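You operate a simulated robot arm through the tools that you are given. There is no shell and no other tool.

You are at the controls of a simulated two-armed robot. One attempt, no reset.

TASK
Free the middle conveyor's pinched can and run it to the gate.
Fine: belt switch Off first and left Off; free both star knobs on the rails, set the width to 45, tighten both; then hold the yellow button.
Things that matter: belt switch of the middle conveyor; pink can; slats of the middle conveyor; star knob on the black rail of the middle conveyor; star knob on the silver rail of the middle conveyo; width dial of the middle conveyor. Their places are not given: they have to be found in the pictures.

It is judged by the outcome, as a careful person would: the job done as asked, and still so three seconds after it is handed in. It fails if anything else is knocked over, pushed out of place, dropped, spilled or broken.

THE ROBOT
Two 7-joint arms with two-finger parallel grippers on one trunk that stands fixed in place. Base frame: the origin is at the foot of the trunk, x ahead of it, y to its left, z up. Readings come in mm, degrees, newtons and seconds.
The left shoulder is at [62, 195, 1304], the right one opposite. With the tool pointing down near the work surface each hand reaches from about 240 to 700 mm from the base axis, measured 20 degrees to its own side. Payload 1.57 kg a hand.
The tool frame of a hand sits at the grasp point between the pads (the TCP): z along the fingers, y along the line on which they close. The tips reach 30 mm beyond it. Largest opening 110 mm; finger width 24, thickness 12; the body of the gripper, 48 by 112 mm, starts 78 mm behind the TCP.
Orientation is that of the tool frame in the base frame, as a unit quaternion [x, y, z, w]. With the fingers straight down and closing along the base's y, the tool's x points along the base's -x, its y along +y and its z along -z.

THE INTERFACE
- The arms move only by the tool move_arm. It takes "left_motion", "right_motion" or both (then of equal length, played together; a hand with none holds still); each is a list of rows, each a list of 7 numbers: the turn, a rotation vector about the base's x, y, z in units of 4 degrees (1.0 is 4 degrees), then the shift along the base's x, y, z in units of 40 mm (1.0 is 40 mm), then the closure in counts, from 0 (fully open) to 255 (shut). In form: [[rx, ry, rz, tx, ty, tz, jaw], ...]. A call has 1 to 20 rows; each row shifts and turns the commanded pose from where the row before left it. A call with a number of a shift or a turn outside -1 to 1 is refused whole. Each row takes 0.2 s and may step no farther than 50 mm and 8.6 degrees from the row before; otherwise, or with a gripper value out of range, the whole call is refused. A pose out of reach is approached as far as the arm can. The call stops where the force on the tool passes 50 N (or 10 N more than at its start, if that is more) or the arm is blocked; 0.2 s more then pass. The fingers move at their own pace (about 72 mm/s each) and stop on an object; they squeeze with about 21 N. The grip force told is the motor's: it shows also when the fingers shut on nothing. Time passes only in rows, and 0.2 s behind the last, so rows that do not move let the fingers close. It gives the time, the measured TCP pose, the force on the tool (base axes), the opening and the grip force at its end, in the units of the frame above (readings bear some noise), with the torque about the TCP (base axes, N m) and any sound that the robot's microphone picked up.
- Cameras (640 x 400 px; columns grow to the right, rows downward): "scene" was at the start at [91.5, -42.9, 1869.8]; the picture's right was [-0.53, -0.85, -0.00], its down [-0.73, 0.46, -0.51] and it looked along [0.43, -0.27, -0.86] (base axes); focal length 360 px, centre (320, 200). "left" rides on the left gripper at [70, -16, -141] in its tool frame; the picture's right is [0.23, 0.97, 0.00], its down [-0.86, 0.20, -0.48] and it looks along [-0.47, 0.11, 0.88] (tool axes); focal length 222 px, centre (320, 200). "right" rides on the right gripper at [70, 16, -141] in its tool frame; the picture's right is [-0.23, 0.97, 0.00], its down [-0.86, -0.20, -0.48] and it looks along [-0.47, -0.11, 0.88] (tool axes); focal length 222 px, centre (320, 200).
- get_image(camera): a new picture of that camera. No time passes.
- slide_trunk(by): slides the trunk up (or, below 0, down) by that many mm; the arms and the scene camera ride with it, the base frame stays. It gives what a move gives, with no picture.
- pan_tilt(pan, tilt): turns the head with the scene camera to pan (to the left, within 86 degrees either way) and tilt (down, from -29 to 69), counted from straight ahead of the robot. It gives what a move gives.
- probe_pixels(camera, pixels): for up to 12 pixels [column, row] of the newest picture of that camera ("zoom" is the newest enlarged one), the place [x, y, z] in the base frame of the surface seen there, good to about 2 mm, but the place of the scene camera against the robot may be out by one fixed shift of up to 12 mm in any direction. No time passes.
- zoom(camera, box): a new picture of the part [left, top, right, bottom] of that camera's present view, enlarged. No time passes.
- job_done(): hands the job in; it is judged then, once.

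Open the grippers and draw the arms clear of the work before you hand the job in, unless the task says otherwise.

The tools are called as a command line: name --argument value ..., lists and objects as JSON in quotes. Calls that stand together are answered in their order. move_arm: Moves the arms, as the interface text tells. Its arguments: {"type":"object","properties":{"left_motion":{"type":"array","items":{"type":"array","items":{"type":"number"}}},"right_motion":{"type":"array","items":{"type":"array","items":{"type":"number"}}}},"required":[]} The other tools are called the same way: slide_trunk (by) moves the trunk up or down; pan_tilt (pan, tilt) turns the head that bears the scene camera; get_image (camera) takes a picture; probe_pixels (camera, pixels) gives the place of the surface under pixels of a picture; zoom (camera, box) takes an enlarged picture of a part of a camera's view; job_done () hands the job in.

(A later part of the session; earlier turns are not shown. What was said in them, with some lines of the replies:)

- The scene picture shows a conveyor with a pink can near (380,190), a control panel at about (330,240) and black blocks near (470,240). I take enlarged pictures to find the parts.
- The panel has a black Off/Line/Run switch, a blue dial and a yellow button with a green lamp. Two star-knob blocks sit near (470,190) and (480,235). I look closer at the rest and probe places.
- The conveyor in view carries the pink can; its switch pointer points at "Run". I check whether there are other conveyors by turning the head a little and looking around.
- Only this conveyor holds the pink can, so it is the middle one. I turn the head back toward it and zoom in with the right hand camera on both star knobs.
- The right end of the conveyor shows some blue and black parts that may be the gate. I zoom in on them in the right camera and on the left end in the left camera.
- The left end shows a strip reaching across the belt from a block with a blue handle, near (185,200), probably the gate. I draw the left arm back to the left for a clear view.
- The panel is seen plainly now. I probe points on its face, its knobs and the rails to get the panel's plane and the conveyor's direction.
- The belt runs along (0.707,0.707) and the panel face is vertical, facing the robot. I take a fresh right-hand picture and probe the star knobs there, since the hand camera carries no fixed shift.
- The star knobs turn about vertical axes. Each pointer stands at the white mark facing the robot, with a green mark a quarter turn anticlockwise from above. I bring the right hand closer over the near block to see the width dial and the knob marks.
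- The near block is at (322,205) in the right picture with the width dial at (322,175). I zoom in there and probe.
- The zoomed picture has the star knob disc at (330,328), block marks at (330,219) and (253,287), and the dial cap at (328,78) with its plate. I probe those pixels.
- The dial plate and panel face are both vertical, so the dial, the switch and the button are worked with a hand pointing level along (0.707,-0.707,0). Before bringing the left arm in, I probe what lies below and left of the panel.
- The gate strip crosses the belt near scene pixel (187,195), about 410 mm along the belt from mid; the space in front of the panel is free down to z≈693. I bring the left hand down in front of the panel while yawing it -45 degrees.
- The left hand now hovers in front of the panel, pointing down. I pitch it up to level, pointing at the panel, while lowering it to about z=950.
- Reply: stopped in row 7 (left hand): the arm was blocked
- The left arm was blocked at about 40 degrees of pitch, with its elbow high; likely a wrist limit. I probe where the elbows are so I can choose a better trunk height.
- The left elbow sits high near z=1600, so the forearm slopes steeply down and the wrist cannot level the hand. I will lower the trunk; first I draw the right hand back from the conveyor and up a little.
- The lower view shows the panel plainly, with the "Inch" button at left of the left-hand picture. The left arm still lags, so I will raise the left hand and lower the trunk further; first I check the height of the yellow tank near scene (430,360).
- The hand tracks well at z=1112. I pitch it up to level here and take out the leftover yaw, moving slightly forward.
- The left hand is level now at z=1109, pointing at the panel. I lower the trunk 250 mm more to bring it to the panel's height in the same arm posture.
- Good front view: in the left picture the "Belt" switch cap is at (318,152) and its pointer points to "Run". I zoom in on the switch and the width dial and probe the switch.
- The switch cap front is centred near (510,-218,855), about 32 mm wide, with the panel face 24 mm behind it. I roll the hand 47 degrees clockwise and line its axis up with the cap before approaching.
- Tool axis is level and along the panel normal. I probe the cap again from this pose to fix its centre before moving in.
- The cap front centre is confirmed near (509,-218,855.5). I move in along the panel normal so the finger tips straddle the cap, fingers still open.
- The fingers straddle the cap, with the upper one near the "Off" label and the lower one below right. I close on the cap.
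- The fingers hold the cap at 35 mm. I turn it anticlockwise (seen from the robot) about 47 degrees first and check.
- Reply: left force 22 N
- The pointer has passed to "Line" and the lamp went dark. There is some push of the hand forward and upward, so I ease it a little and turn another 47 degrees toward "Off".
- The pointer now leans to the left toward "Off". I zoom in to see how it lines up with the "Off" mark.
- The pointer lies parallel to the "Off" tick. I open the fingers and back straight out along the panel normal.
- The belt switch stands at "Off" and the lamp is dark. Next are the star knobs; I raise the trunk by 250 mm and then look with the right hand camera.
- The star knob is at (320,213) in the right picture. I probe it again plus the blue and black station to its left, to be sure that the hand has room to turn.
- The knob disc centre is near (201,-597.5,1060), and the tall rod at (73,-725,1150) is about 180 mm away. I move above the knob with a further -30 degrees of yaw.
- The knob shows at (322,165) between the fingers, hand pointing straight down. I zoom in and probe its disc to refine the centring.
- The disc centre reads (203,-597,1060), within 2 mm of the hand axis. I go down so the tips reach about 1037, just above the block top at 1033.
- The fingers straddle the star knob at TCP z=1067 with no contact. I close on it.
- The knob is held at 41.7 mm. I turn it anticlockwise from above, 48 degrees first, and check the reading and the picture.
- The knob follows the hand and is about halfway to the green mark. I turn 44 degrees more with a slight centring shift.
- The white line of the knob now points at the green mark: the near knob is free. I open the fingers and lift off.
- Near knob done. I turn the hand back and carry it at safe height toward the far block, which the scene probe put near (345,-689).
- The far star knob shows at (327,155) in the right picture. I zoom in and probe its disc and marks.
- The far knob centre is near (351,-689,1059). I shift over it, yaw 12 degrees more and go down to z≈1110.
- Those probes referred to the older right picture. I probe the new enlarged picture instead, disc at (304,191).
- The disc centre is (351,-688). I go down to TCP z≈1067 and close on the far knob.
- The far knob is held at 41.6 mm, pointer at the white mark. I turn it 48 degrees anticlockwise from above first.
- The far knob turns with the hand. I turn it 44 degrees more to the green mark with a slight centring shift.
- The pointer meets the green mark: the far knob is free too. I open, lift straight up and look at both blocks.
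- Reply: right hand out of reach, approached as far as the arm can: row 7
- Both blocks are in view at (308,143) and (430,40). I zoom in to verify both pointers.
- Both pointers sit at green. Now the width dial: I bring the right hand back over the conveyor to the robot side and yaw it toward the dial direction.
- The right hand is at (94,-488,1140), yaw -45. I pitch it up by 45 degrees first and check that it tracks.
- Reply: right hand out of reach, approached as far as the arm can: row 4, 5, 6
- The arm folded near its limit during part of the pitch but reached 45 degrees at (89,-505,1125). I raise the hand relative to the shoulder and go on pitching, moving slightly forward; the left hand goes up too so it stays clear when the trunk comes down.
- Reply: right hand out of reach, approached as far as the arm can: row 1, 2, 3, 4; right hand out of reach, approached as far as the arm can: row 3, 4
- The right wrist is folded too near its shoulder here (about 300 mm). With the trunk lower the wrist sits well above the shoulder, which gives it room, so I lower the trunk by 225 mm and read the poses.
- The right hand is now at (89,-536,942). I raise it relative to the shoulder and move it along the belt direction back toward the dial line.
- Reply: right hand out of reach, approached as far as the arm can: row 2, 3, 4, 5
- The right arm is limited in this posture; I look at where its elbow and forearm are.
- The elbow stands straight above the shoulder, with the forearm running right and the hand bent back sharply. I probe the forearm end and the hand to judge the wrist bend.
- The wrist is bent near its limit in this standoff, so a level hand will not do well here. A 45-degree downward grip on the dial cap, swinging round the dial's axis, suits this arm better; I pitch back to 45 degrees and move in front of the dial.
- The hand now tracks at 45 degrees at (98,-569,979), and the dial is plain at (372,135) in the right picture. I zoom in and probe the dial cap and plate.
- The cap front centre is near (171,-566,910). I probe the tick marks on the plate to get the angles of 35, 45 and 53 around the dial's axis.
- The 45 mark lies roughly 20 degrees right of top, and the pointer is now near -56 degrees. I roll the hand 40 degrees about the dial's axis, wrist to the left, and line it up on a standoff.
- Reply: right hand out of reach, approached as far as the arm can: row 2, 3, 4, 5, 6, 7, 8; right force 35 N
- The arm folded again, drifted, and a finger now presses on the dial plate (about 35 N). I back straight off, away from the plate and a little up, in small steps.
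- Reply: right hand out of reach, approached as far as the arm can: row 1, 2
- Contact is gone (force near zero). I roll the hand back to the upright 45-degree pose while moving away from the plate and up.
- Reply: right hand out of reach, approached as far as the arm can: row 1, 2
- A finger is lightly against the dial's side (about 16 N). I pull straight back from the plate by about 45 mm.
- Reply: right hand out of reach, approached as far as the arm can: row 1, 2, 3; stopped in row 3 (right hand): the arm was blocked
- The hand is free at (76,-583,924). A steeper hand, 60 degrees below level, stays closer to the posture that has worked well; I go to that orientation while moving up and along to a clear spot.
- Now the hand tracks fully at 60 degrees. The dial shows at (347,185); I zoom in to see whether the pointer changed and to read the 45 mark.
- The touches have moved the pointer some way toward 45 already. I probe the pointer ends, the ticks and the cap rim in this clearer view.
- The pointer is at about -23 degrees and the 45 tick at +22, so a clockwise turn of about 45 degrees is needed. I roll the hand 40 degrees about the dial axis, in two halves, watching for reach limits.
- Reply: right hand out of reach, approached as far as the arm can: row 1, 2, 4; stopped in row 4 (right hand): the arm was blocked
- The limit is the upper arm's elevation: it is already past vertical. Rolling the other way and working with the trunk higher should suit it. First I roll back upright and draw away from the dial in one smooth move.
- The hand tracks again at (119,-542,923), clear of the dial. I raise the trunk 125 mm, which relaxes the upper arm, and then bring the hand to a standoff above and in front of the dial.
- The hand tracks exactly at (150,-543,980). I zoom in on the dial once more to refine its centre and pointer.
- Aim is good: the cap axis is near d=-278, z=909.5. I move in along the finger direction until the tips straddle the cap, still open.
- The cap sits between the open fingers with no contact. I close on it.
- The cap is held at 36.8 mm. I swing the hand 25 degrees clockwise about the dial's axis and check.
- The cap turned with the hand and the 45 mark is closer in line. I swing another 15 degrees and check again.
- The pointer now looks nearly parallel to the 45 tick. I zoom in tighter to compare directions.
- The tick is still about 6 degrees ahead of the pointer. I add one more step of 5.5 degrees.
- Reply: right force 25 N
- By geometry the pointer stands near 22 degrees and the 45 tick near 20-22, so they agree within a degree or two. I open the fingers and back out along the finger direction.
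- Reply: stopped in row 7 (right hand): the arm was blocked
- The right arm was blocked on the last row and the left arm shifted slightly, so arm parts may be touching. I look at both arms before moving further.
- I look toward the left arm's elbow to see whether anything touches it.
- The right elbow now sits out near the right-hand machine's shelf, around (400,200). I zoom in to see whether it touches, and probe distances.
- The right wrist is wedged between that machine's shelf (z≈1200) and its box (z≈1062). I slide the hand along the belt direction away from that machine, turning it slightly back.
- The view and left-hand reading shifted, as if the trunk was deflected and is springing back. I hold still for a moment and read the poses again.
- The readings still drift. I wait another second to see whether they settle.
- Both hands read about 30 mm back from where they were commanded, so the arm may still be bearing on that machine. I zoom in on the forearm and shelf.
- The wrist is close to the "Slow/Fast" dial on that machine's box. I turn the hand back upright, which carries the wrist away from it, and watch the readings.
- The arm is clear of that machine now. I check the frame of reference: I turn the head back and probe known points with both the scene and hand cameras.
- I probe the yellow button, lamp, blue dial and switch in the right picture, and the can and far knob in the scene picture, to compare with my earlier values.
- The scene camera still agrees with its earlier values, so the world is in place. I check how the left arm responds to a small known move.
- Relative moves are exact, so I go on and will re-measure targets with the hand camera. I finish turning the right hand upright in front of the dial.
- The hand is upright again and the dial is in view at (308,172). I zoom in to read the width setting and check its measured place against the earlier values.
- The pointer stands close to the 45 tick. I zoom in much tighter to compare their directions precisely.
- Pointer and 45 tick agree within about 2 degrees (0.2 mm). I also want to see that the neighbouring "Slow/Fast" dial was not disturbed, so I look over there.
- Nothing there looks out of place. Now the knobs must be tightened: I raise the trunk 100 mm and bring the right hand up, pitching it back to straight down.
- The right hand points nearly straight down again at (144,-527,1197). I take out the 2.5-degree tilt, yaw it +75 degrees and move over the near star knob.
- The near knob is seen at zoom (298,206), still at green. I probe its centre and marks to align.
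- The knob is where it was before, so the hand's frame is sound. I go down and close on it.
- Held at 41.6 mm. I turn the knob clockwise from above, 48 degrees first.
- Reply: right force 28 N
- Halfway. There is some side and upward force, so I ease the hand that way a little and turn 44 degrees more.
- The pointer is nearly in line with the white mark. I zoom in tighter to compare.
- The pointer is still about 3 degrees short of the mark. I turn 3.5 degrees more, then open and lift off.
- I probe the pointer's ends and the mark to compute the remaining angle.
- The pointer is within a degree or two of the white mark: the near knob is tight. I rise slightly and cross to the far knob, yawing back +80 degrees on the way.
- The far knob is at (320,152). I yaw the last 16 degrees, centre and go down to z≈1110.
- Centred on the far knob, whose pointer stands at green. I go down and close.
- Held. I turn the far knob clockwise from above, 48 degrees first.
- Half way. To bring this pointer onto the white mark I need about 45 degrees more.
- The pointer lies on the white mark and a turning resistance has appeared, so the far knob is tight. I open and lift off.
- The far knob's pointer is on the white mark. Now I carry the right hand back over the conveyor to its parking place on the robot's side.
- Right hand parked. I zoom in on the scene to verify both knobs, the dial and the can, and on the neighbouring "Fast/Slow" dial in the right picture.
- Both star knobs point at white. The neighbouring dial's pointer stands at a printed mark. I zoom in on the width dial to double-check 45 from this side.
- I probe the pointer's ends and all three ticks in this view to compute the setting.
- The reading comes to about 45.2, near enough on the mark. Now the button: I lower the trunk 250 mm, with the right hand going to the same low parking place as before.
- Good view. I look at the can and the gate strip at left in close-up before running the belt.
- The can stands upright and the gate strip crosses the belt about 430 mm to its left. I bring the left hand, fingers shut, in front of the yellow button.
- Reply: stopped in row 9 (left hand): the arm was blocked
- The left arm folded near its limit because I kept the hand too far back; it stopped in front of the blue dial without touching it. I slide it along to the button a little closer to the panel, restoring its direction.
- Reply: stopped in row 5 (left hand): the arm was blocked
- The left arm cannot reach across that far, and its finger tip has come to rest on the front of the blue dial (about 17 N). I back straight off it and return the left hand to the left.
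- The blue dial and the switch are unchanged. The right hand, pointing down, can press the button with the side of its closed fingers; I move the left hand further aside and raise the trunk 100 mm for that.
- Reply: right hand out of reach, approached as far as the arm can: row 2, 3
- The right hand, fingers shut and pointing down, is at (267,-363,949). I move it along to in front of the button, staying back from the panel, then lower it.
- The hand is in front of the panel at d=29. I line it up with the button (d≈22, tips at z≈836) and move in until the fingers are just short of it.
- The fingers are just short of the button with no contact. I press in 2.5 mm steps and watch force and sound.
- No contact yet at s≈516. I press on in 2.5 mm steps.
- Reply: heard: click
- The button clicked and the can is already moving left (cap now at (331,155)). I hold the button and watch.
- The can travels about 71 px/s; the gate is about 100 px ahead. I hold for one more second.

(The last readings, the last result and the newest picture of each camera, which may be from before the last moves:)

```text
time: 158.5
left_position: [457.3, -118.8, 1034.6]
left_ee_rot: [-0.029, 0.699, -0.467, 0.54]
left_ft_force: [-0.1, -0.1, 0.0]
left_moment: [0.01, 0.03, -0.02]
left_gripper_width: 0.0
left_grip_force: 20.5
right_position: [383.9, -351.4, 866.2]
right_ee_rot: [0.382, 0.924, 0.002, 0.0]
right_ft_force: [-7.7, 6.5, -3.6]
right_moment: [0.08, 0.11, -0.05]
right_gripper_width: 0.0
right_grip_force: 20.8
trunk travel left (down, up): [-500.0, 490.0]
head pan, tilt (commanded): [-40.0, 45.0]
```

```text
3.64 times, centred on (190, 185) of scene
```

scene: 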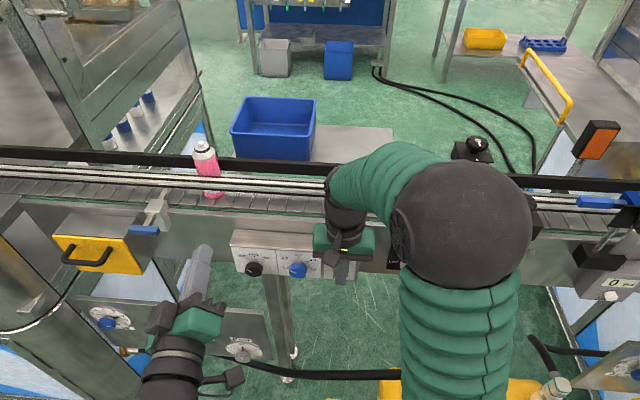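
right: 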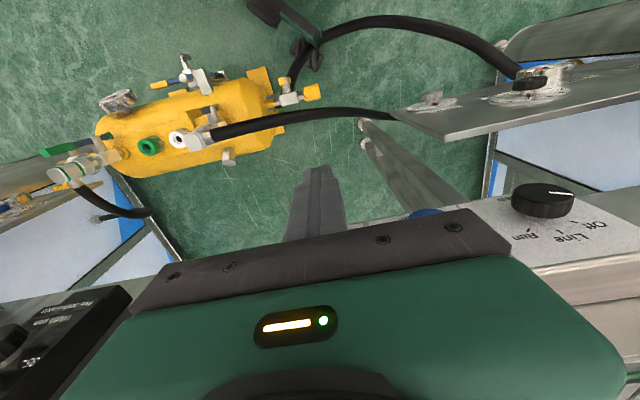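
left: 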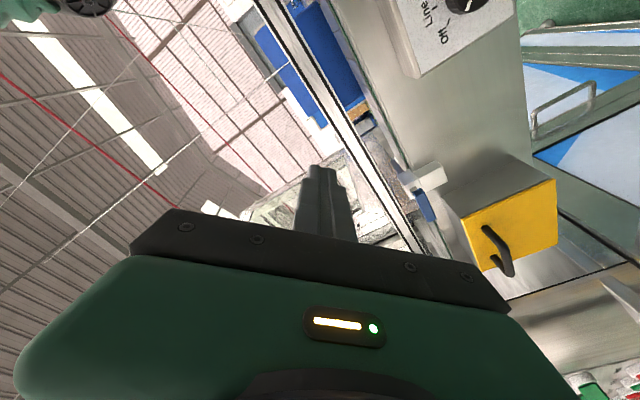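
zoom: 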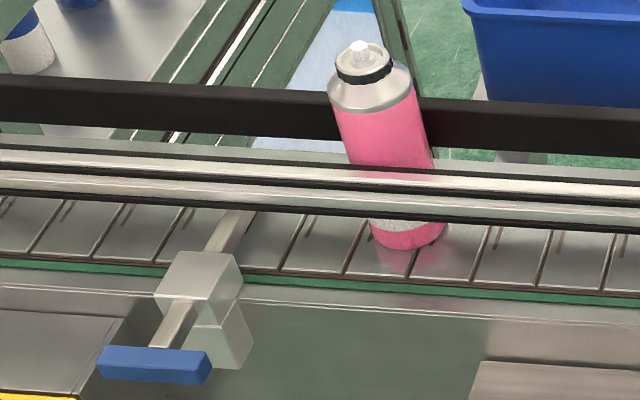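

The can is about 34 px from the gate strip. I hold for 0.6 s more.

move_arm --right_motion '[[0, 0, 0, 0, 0, 0, 255], [0, 0, 0, 0, 0, 0, 255]]'

zoom --camera "scene" --box '[120, 130, 260, 240]'

```text
time: 159.1
left_position: [457.4, -118.1, 1034.0]
left_ee_rot: [-0.029, 0.699, -0.467, 0.54]
left_ft_force: [-0.3, -0.5, -0.1]
left_moment: [-0.01, 0.02, 0.03]
left_gripper_width: 0.0
left_grip_force: 20.5
right_position: [383.2, -352.7, 866.0]
right_ee_rot: [0.382, 0.924, 0.002, -0.001]
right_ft_force: [-7.6, 6.8, -3.9]
right_moment: [0.06, 0.12, -0.01]
right_gripper_width: 0.1
right_grip_force: 21.3
trunk travel left (down, up): [-500.0, 490.0]
head pan, tilt (commanded): [-40.0, 45.0]
```

```text
3.64 times, centred on (190, 185) of scene
```

zoom: 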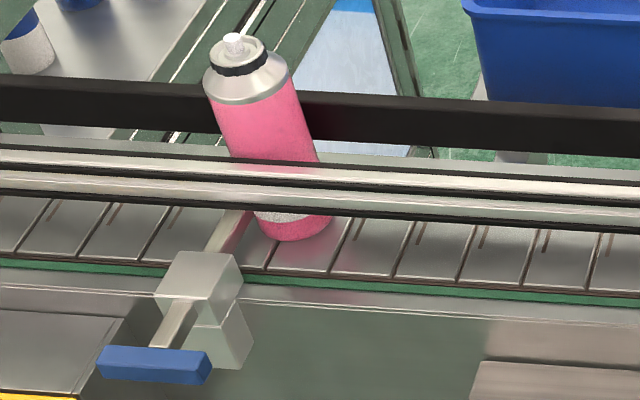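

The can is at the gate strip or within a few millimetres. I hold one more short step to see whether it is stopped there.

move_arm --right_motion '[[0, 0, 0, 0, 0, 0, 255]]'

zoom --camera "scene" --box '[120, 130, 260, 240]'

```text
time: 159.5
left_position: [457.0, -118.2, 1034.9]
left_ee_rot: [-0.029, 0.699, -0.468, 0.539]
left_ft_force: [0.1, -0.3, -0.1]
left_moment: [0.0, 0.01, 0.01]
left_gripper_width: 0.2
left_grip_force: 20.9
right_position: [384.4, -352.1, 866.2]
right_ee_rot: [0.382, 0.924, 0.003, 0.0]
right_ft_force: [-7.0, 6.7, -4.0]
right_moment: [0.09, 0.09, -0.03]
right_gripper_width: 0.1
right_grip_force: 21.2
trunk travel left (down, up): [-500.0, 490.0]
head pan, tilt (commanded): [-40.0, 45.0]
```

```text
3.64 times, centred on (190, 185) of scene
```

zoom: 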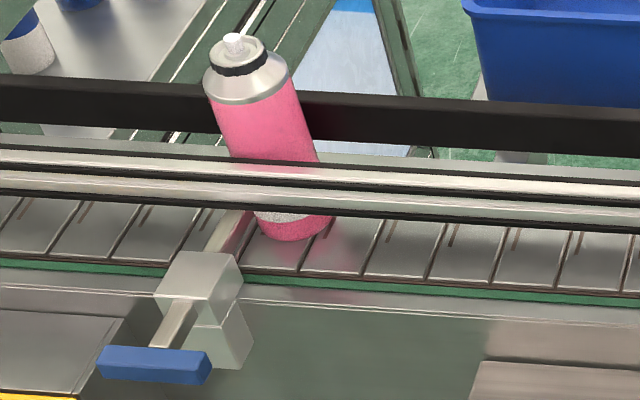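

The can stands still against the gate while the slats move under it. I release the button by drawing the hand back from the panel.

move_arm --right_motion '[[0, 0, 0, -0.3, 0.3, 0, 255], [0, 0, 0, -0.6, 0.6, 0, 255], [0, 0, 0, -0.6, 0.6, 0.1, 255]]'

get_image --camera "scene"

zoom --camera "scene" --box '[120, 130, 260, 240]'

```text
time: 160.3
left_position: [458.1, -117.7, 1032.7]
left_ee_rot: [-0.029, 0.699, -0.469, 0.54]
left_ft_force: [0.3, -0.6, 0.0]
left_moment: [0.0, -0.01, 0.0]
left_gripper_width: 0.0
left_grip_force: 21.1
right_position: [323.9, -292.1, 868.8]
right_ee_rot: [0.382, 0.924, 0.001, 0.001]
right_ft_force: [-0.1, 1.3, 0.5]
right_moment: [-0.03, 0.01, 0.0]
right_gripper_width: 0.0
right_grip_force: 21.4
trunk travel left (down, up): [-500.0, 490.0]
head pan, tilt (commanded): [-40.0, 45.0]
```

```text
taken
```

scene: 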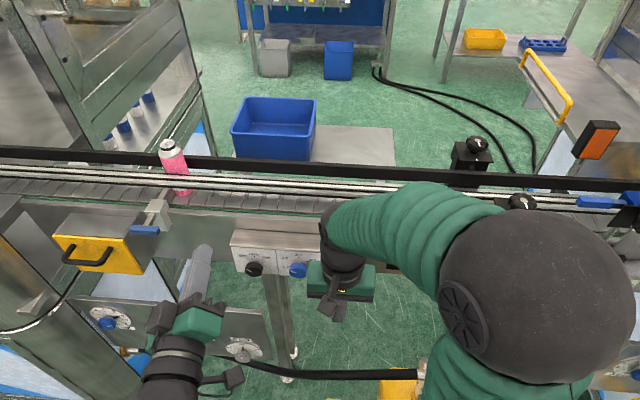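

```text
3.64 times, centred on (190, 185) of scene
```

zoom: 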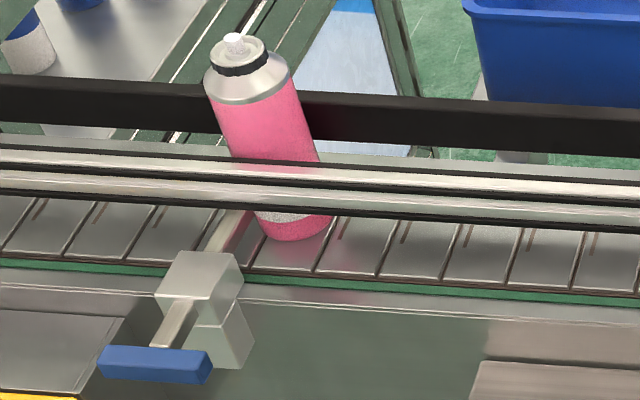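

The can rests at the gate with the belt stopped. I open both grippers and lift both arms clear by raising the trunk.

move_arm --right_motion '[[0, 0, 0, -0.2, 0.2, 0.3, 80], [0, 0, 0, -0.2, 0.2, 0.3, 0], [0, 0, 0, 0, 0, 0, 0], [0, 0, 0, 0, 0, 0, 0]]' --left_motion '[[0, 0, 0, 0, 0, 0, 80], [0, 0, 0, 0, 0, 0, 0], [0, 0, 0, 0, 0, 0, 0], [0, 0, 0, 0, 0, 0, 0]]'

slide_trunk --by 250

get_image --camera "scene"

```text
time: 161.3
left_position: [457.8, -119.1, 1035.4]
left_ee_rot: [-0.028, 0.699, -0.467, 0.54]
left_ft_force: [0.1, 0.1, -0.5]
left_moment: [0.0, 0.01, 0.01]
left_gripper_width: 109.9
left_grip_force: 0.1
right_position: [307.6, -276.7, 893.2]
right_ee_rot: [0.382, 0.924, 0.002, -0.001]
right_ft_force: [-0.9, 0.7, -0.4]
right_moment: [0.0, -0.01, -0.03]
right_gripper_width: 110.3
right_grip_force: 0.2
trunk travel left (down, up): [-500.0, 490.0]
head pan, tilt (commanded): [-40.0, 45.0]
```

```text
time: 163.9
left_position: [460.0, -118.8, 1282.9]
left_ee_rot: [-0.029, 0.699, -0.468, 0.54]
left_ft_force: [0.2, -0.1, 0.0]
left_moment: [0.01, 0.0, 0.0]
left_gripper_width: 109.9
left_grip_force: 0.0
right_position: [309.5, -275.7, 1142.5]
right_ee_rot: [0.382, 0.924, 0.002, 0.001]
right_ft_force: [-0.2, -0.6, -0.5]
right_moment: [0.0, -0.02, -0.03]
right_gripper_width: 110.4
right_grip_force: 0.0
trunk travel left (down, up): [-750.0, 240.0]
head pan, tilt (commanded): [-40.0, 45.0]
```

```text
taken
```

scene: 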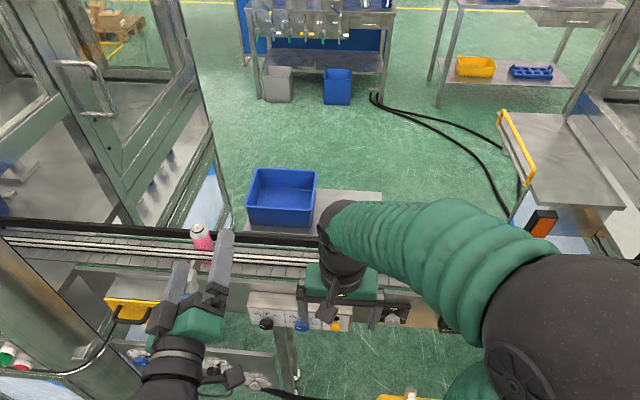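

Both grippers are open. I raise the trunk further and draw both hands back from the conveyor.

slide_trunk --by 150

move_arm --left_motion '[[0, 0, 0, -0.3, 0.6, 0, 0], [0, 0, 0, -0.3, 0.6, 0, 0], [0, 0, 0, -0.3, 0.6, 0, 0], [0, 0, 0, -0.3, 0.6, 0, 0], [0, 0, 0, -0.3, 0.6, 0, 0]]' --right_motion '[[0, 0, 0, -0.2, -0.4, 0, 0], [0, 0, 0, -0.2, -0.4, 0, 0], [0, 0, 0, -0.2, -0.4, 0, 0], [0, 0, 0, -0.2, -0.4, 0, 0], [0, 0, 0, -0.2, -0.4, 0, 0]]'

pan_tilt --pan -40 --tilt 55

get_image --camera "scene"

```text
time: 165.6
left_position: [459.4, -119.3, 1433.9]
left_ee_rot: [-0.03, 0.7, -0.467, 0.54]
left_ft_force: [-0.7, -1.4, -0.1]
left_moment: [0.0, -0.03, 0.0]
left_gripper_width: 110.0
left_grip_force: 0.0
right_position: [309.1, -277.1, 1293.7]
right_ee_rot: [0.382, 0.924, 0.002, 0.0]
right_ft_force: [0.3, -0.9, 0.8]
right_moment: [-0.01, -0.02, -0.02]
right_gripper_width: 110.0
right_grip_force: 0.1
trunk travel left (down, up): [-900.0, 90.0]
head pan, tilt (commanded): [-40.0, 45.0]
```

```text
time: 166.8
left_position: [478.2, -37.0, 1449.4]
left_ee_rot: [-0.028, 0.699, -0.468, 0.54]
left_ft_force: [-0.2, -0.2, -0.2]
left_moment: [0.0, -0.01, 0.02]
left_gripper_width: 109.7
left_grip_force: 0.2
left hand out of reach, approached as far as the arm can: row 1, 2, 3, 4, 5
right_position: [266.9, -356.7, 1296.3]
right_ee_rot: [0.382, 0.924, 0.002, 0.0]
right_ft_force: [-0.3, 1.2, -0.2]
right_moment: [-0.01, 0.0, 0.01]
right_gripper_width: 110.3
right_grip_force: 0.0
trunk travel left (down, up): [-900.0, 90.0]
head pan, tilt (commanded): [-40.0, 45.0]
```

```text
time: 167.5
left_position: [478.4, -38.7, 1447.5]
left_ee_rot: [-0.029, 0.699, -0.467, 0.54]
left_ft_force: [0.2, 0.3, 0.5]
left_moment: [0.01, 0.03, 0.0]
left_gripper_width: 109.9
left_grip_force: 0.0
right_position: [266.5, -356.8, 1295.4]
right_ee_rot: [0.382, 0.924, 0.002, -0.001]
right_ft_force: [-0.9, 0.1, -0.3]
right_moment: [0.0, 0.0, -0.02]
right_gripper_width: 110.1
right_grip_force: 0.1
trunk travel left (down, up): [-900.0, 90.0]
head pan, tilt (commanded): [-40.0, 55.0]
```

```text
taken
```

scene: 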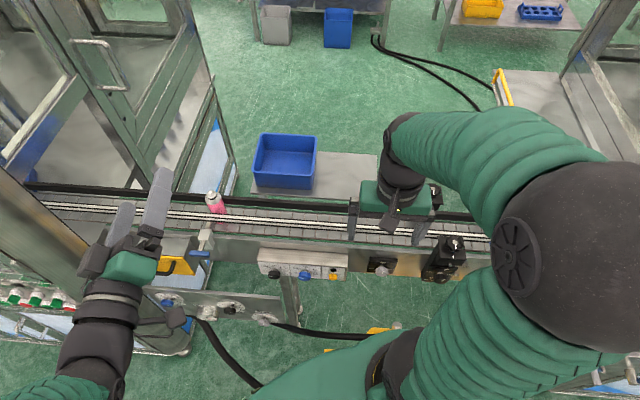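

Both arms are well above the work. I check the final state in close-ups: panel, can at the gate, knobs and dial.

zoom --camera "scene" --box '[250, 235, 360, 295]'

zoom --camera "scene" --box '[160, 170, 270, 260]'

zoom --camera "scene" --box '[400, 180, 480, 290]'

probe_pixels --camera "scene" --pixels '[[214, 195], [218, 210], [205, 235], [208, 228]]'

get_image --camera "right"

```text
5.82 times, centred on (305, 265) of scene
```

zoom: 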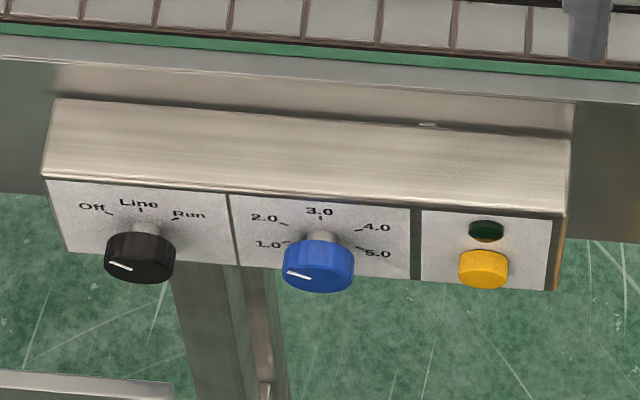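

```text
4.44 times, centred on (215, 215) of scene
```

zoom: 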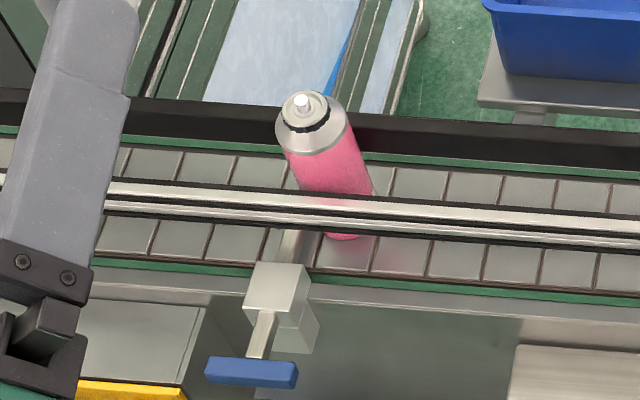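

```text
3.64 times, centred on (440, 235) of scene
```

zoom: 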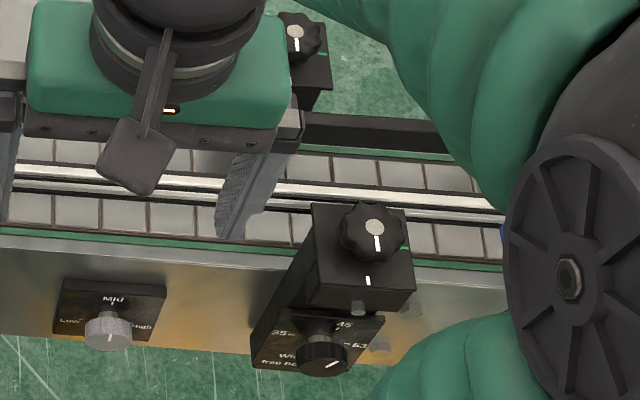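

```text
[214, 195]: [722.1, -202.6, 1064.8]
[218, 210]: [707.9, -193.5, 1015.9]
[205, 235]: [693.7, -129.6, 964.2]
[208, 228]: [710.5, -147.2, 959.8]
```

```text
taken
```

right: 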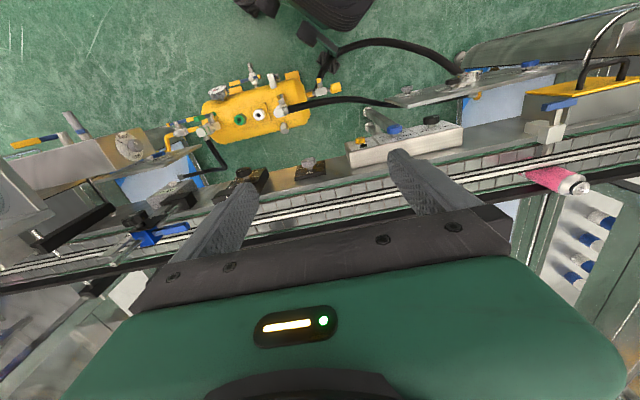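

The can stands upright (cap at z≈1065) at the gate, the switch is at Off, the lamp is dark, and both knobs are on white. I take one more tight look at the width dial and the knobs from here.

pan_tilt --pan -60 --tilt 60

get_image --camera "scene"

```text
time: 168.4
left_position: [478.8, -37.6, 1448.8]
left_ee_rot: [-0.028, 0.7, -0.467, 0.54]
left_ft_force: [0.6, 0.1, 0.7]
left_moment: [0.03, 0.01, -0.03]
left_gripper_width: 110.2
left_grip_force: 0.1
right_position: [268.7, -356.7, 1294.6]
right_ee_rot: [0.381, 0.925, 0.002, 0.001]
right_ft_force: [0.2, 0.0, -0.2]
right_moment: [0.0, -0.02, 0.02]
right_gripper_width: 109.9
right_grip_force: 0.1
trunk travel left (down, up): [-900.0, 90.0]
head pan, tilt (commanded): [-60.0, 60.0]
```

```text
taken
```

scene: 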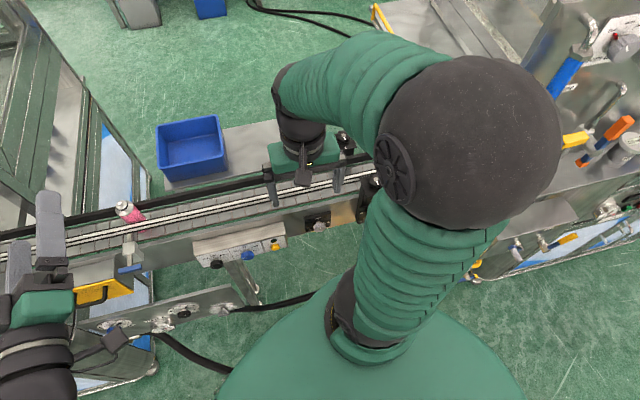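

The arm hides the dial from here. It read about 45.2 after I released it and nothing has touched it since. The belt switch is at Off, both knobs are tight on white, the can is upright at the gate, and the grippers are open and clear, so I hand the job in.

job_done

```text
The job is handed in.
```

I handed the job in with the pink can standing upright against the gate of the middle conveyor. The result of the judging was not shown to me.

- **Belt switch:** turned to Off first and left there; the green lamp is dark.
- **Star knobs:** both freed to the green marks, then tightened back onto the white marks after the width was set.
- **Width dial:** set by eye to about 45.2 at the pointer, give or take a few tenths. The arm hid it from the last camera view; nothing has touched it since that reading.
- **Yellow button:** held until the can stopped at the gate while the slats ran on beneath it, then released. The belt is stopped.

Three things went less cleanly than I wanted:

- **Early dial touch:** while I was lining up on the width dial, a finger pressed on its plate and turned it part of the way. Both knobs were free then, and I set it properly afterwards.
- **Right-hand machine:** my right wrist was blocked between its shelf and the box with the "Slow/Fast" dial. Nothing looks out of place now, and the dial's pointer sits at the "Fast" mark. I have no clear picture of where it stood before, so I can't be sure it wasn't moved.
- **Blue speed dial:** a fingertip rested on its front with about 17 N. Its pointer did not change.

Both grippers are open and the arms are raised clear of the conveyor.
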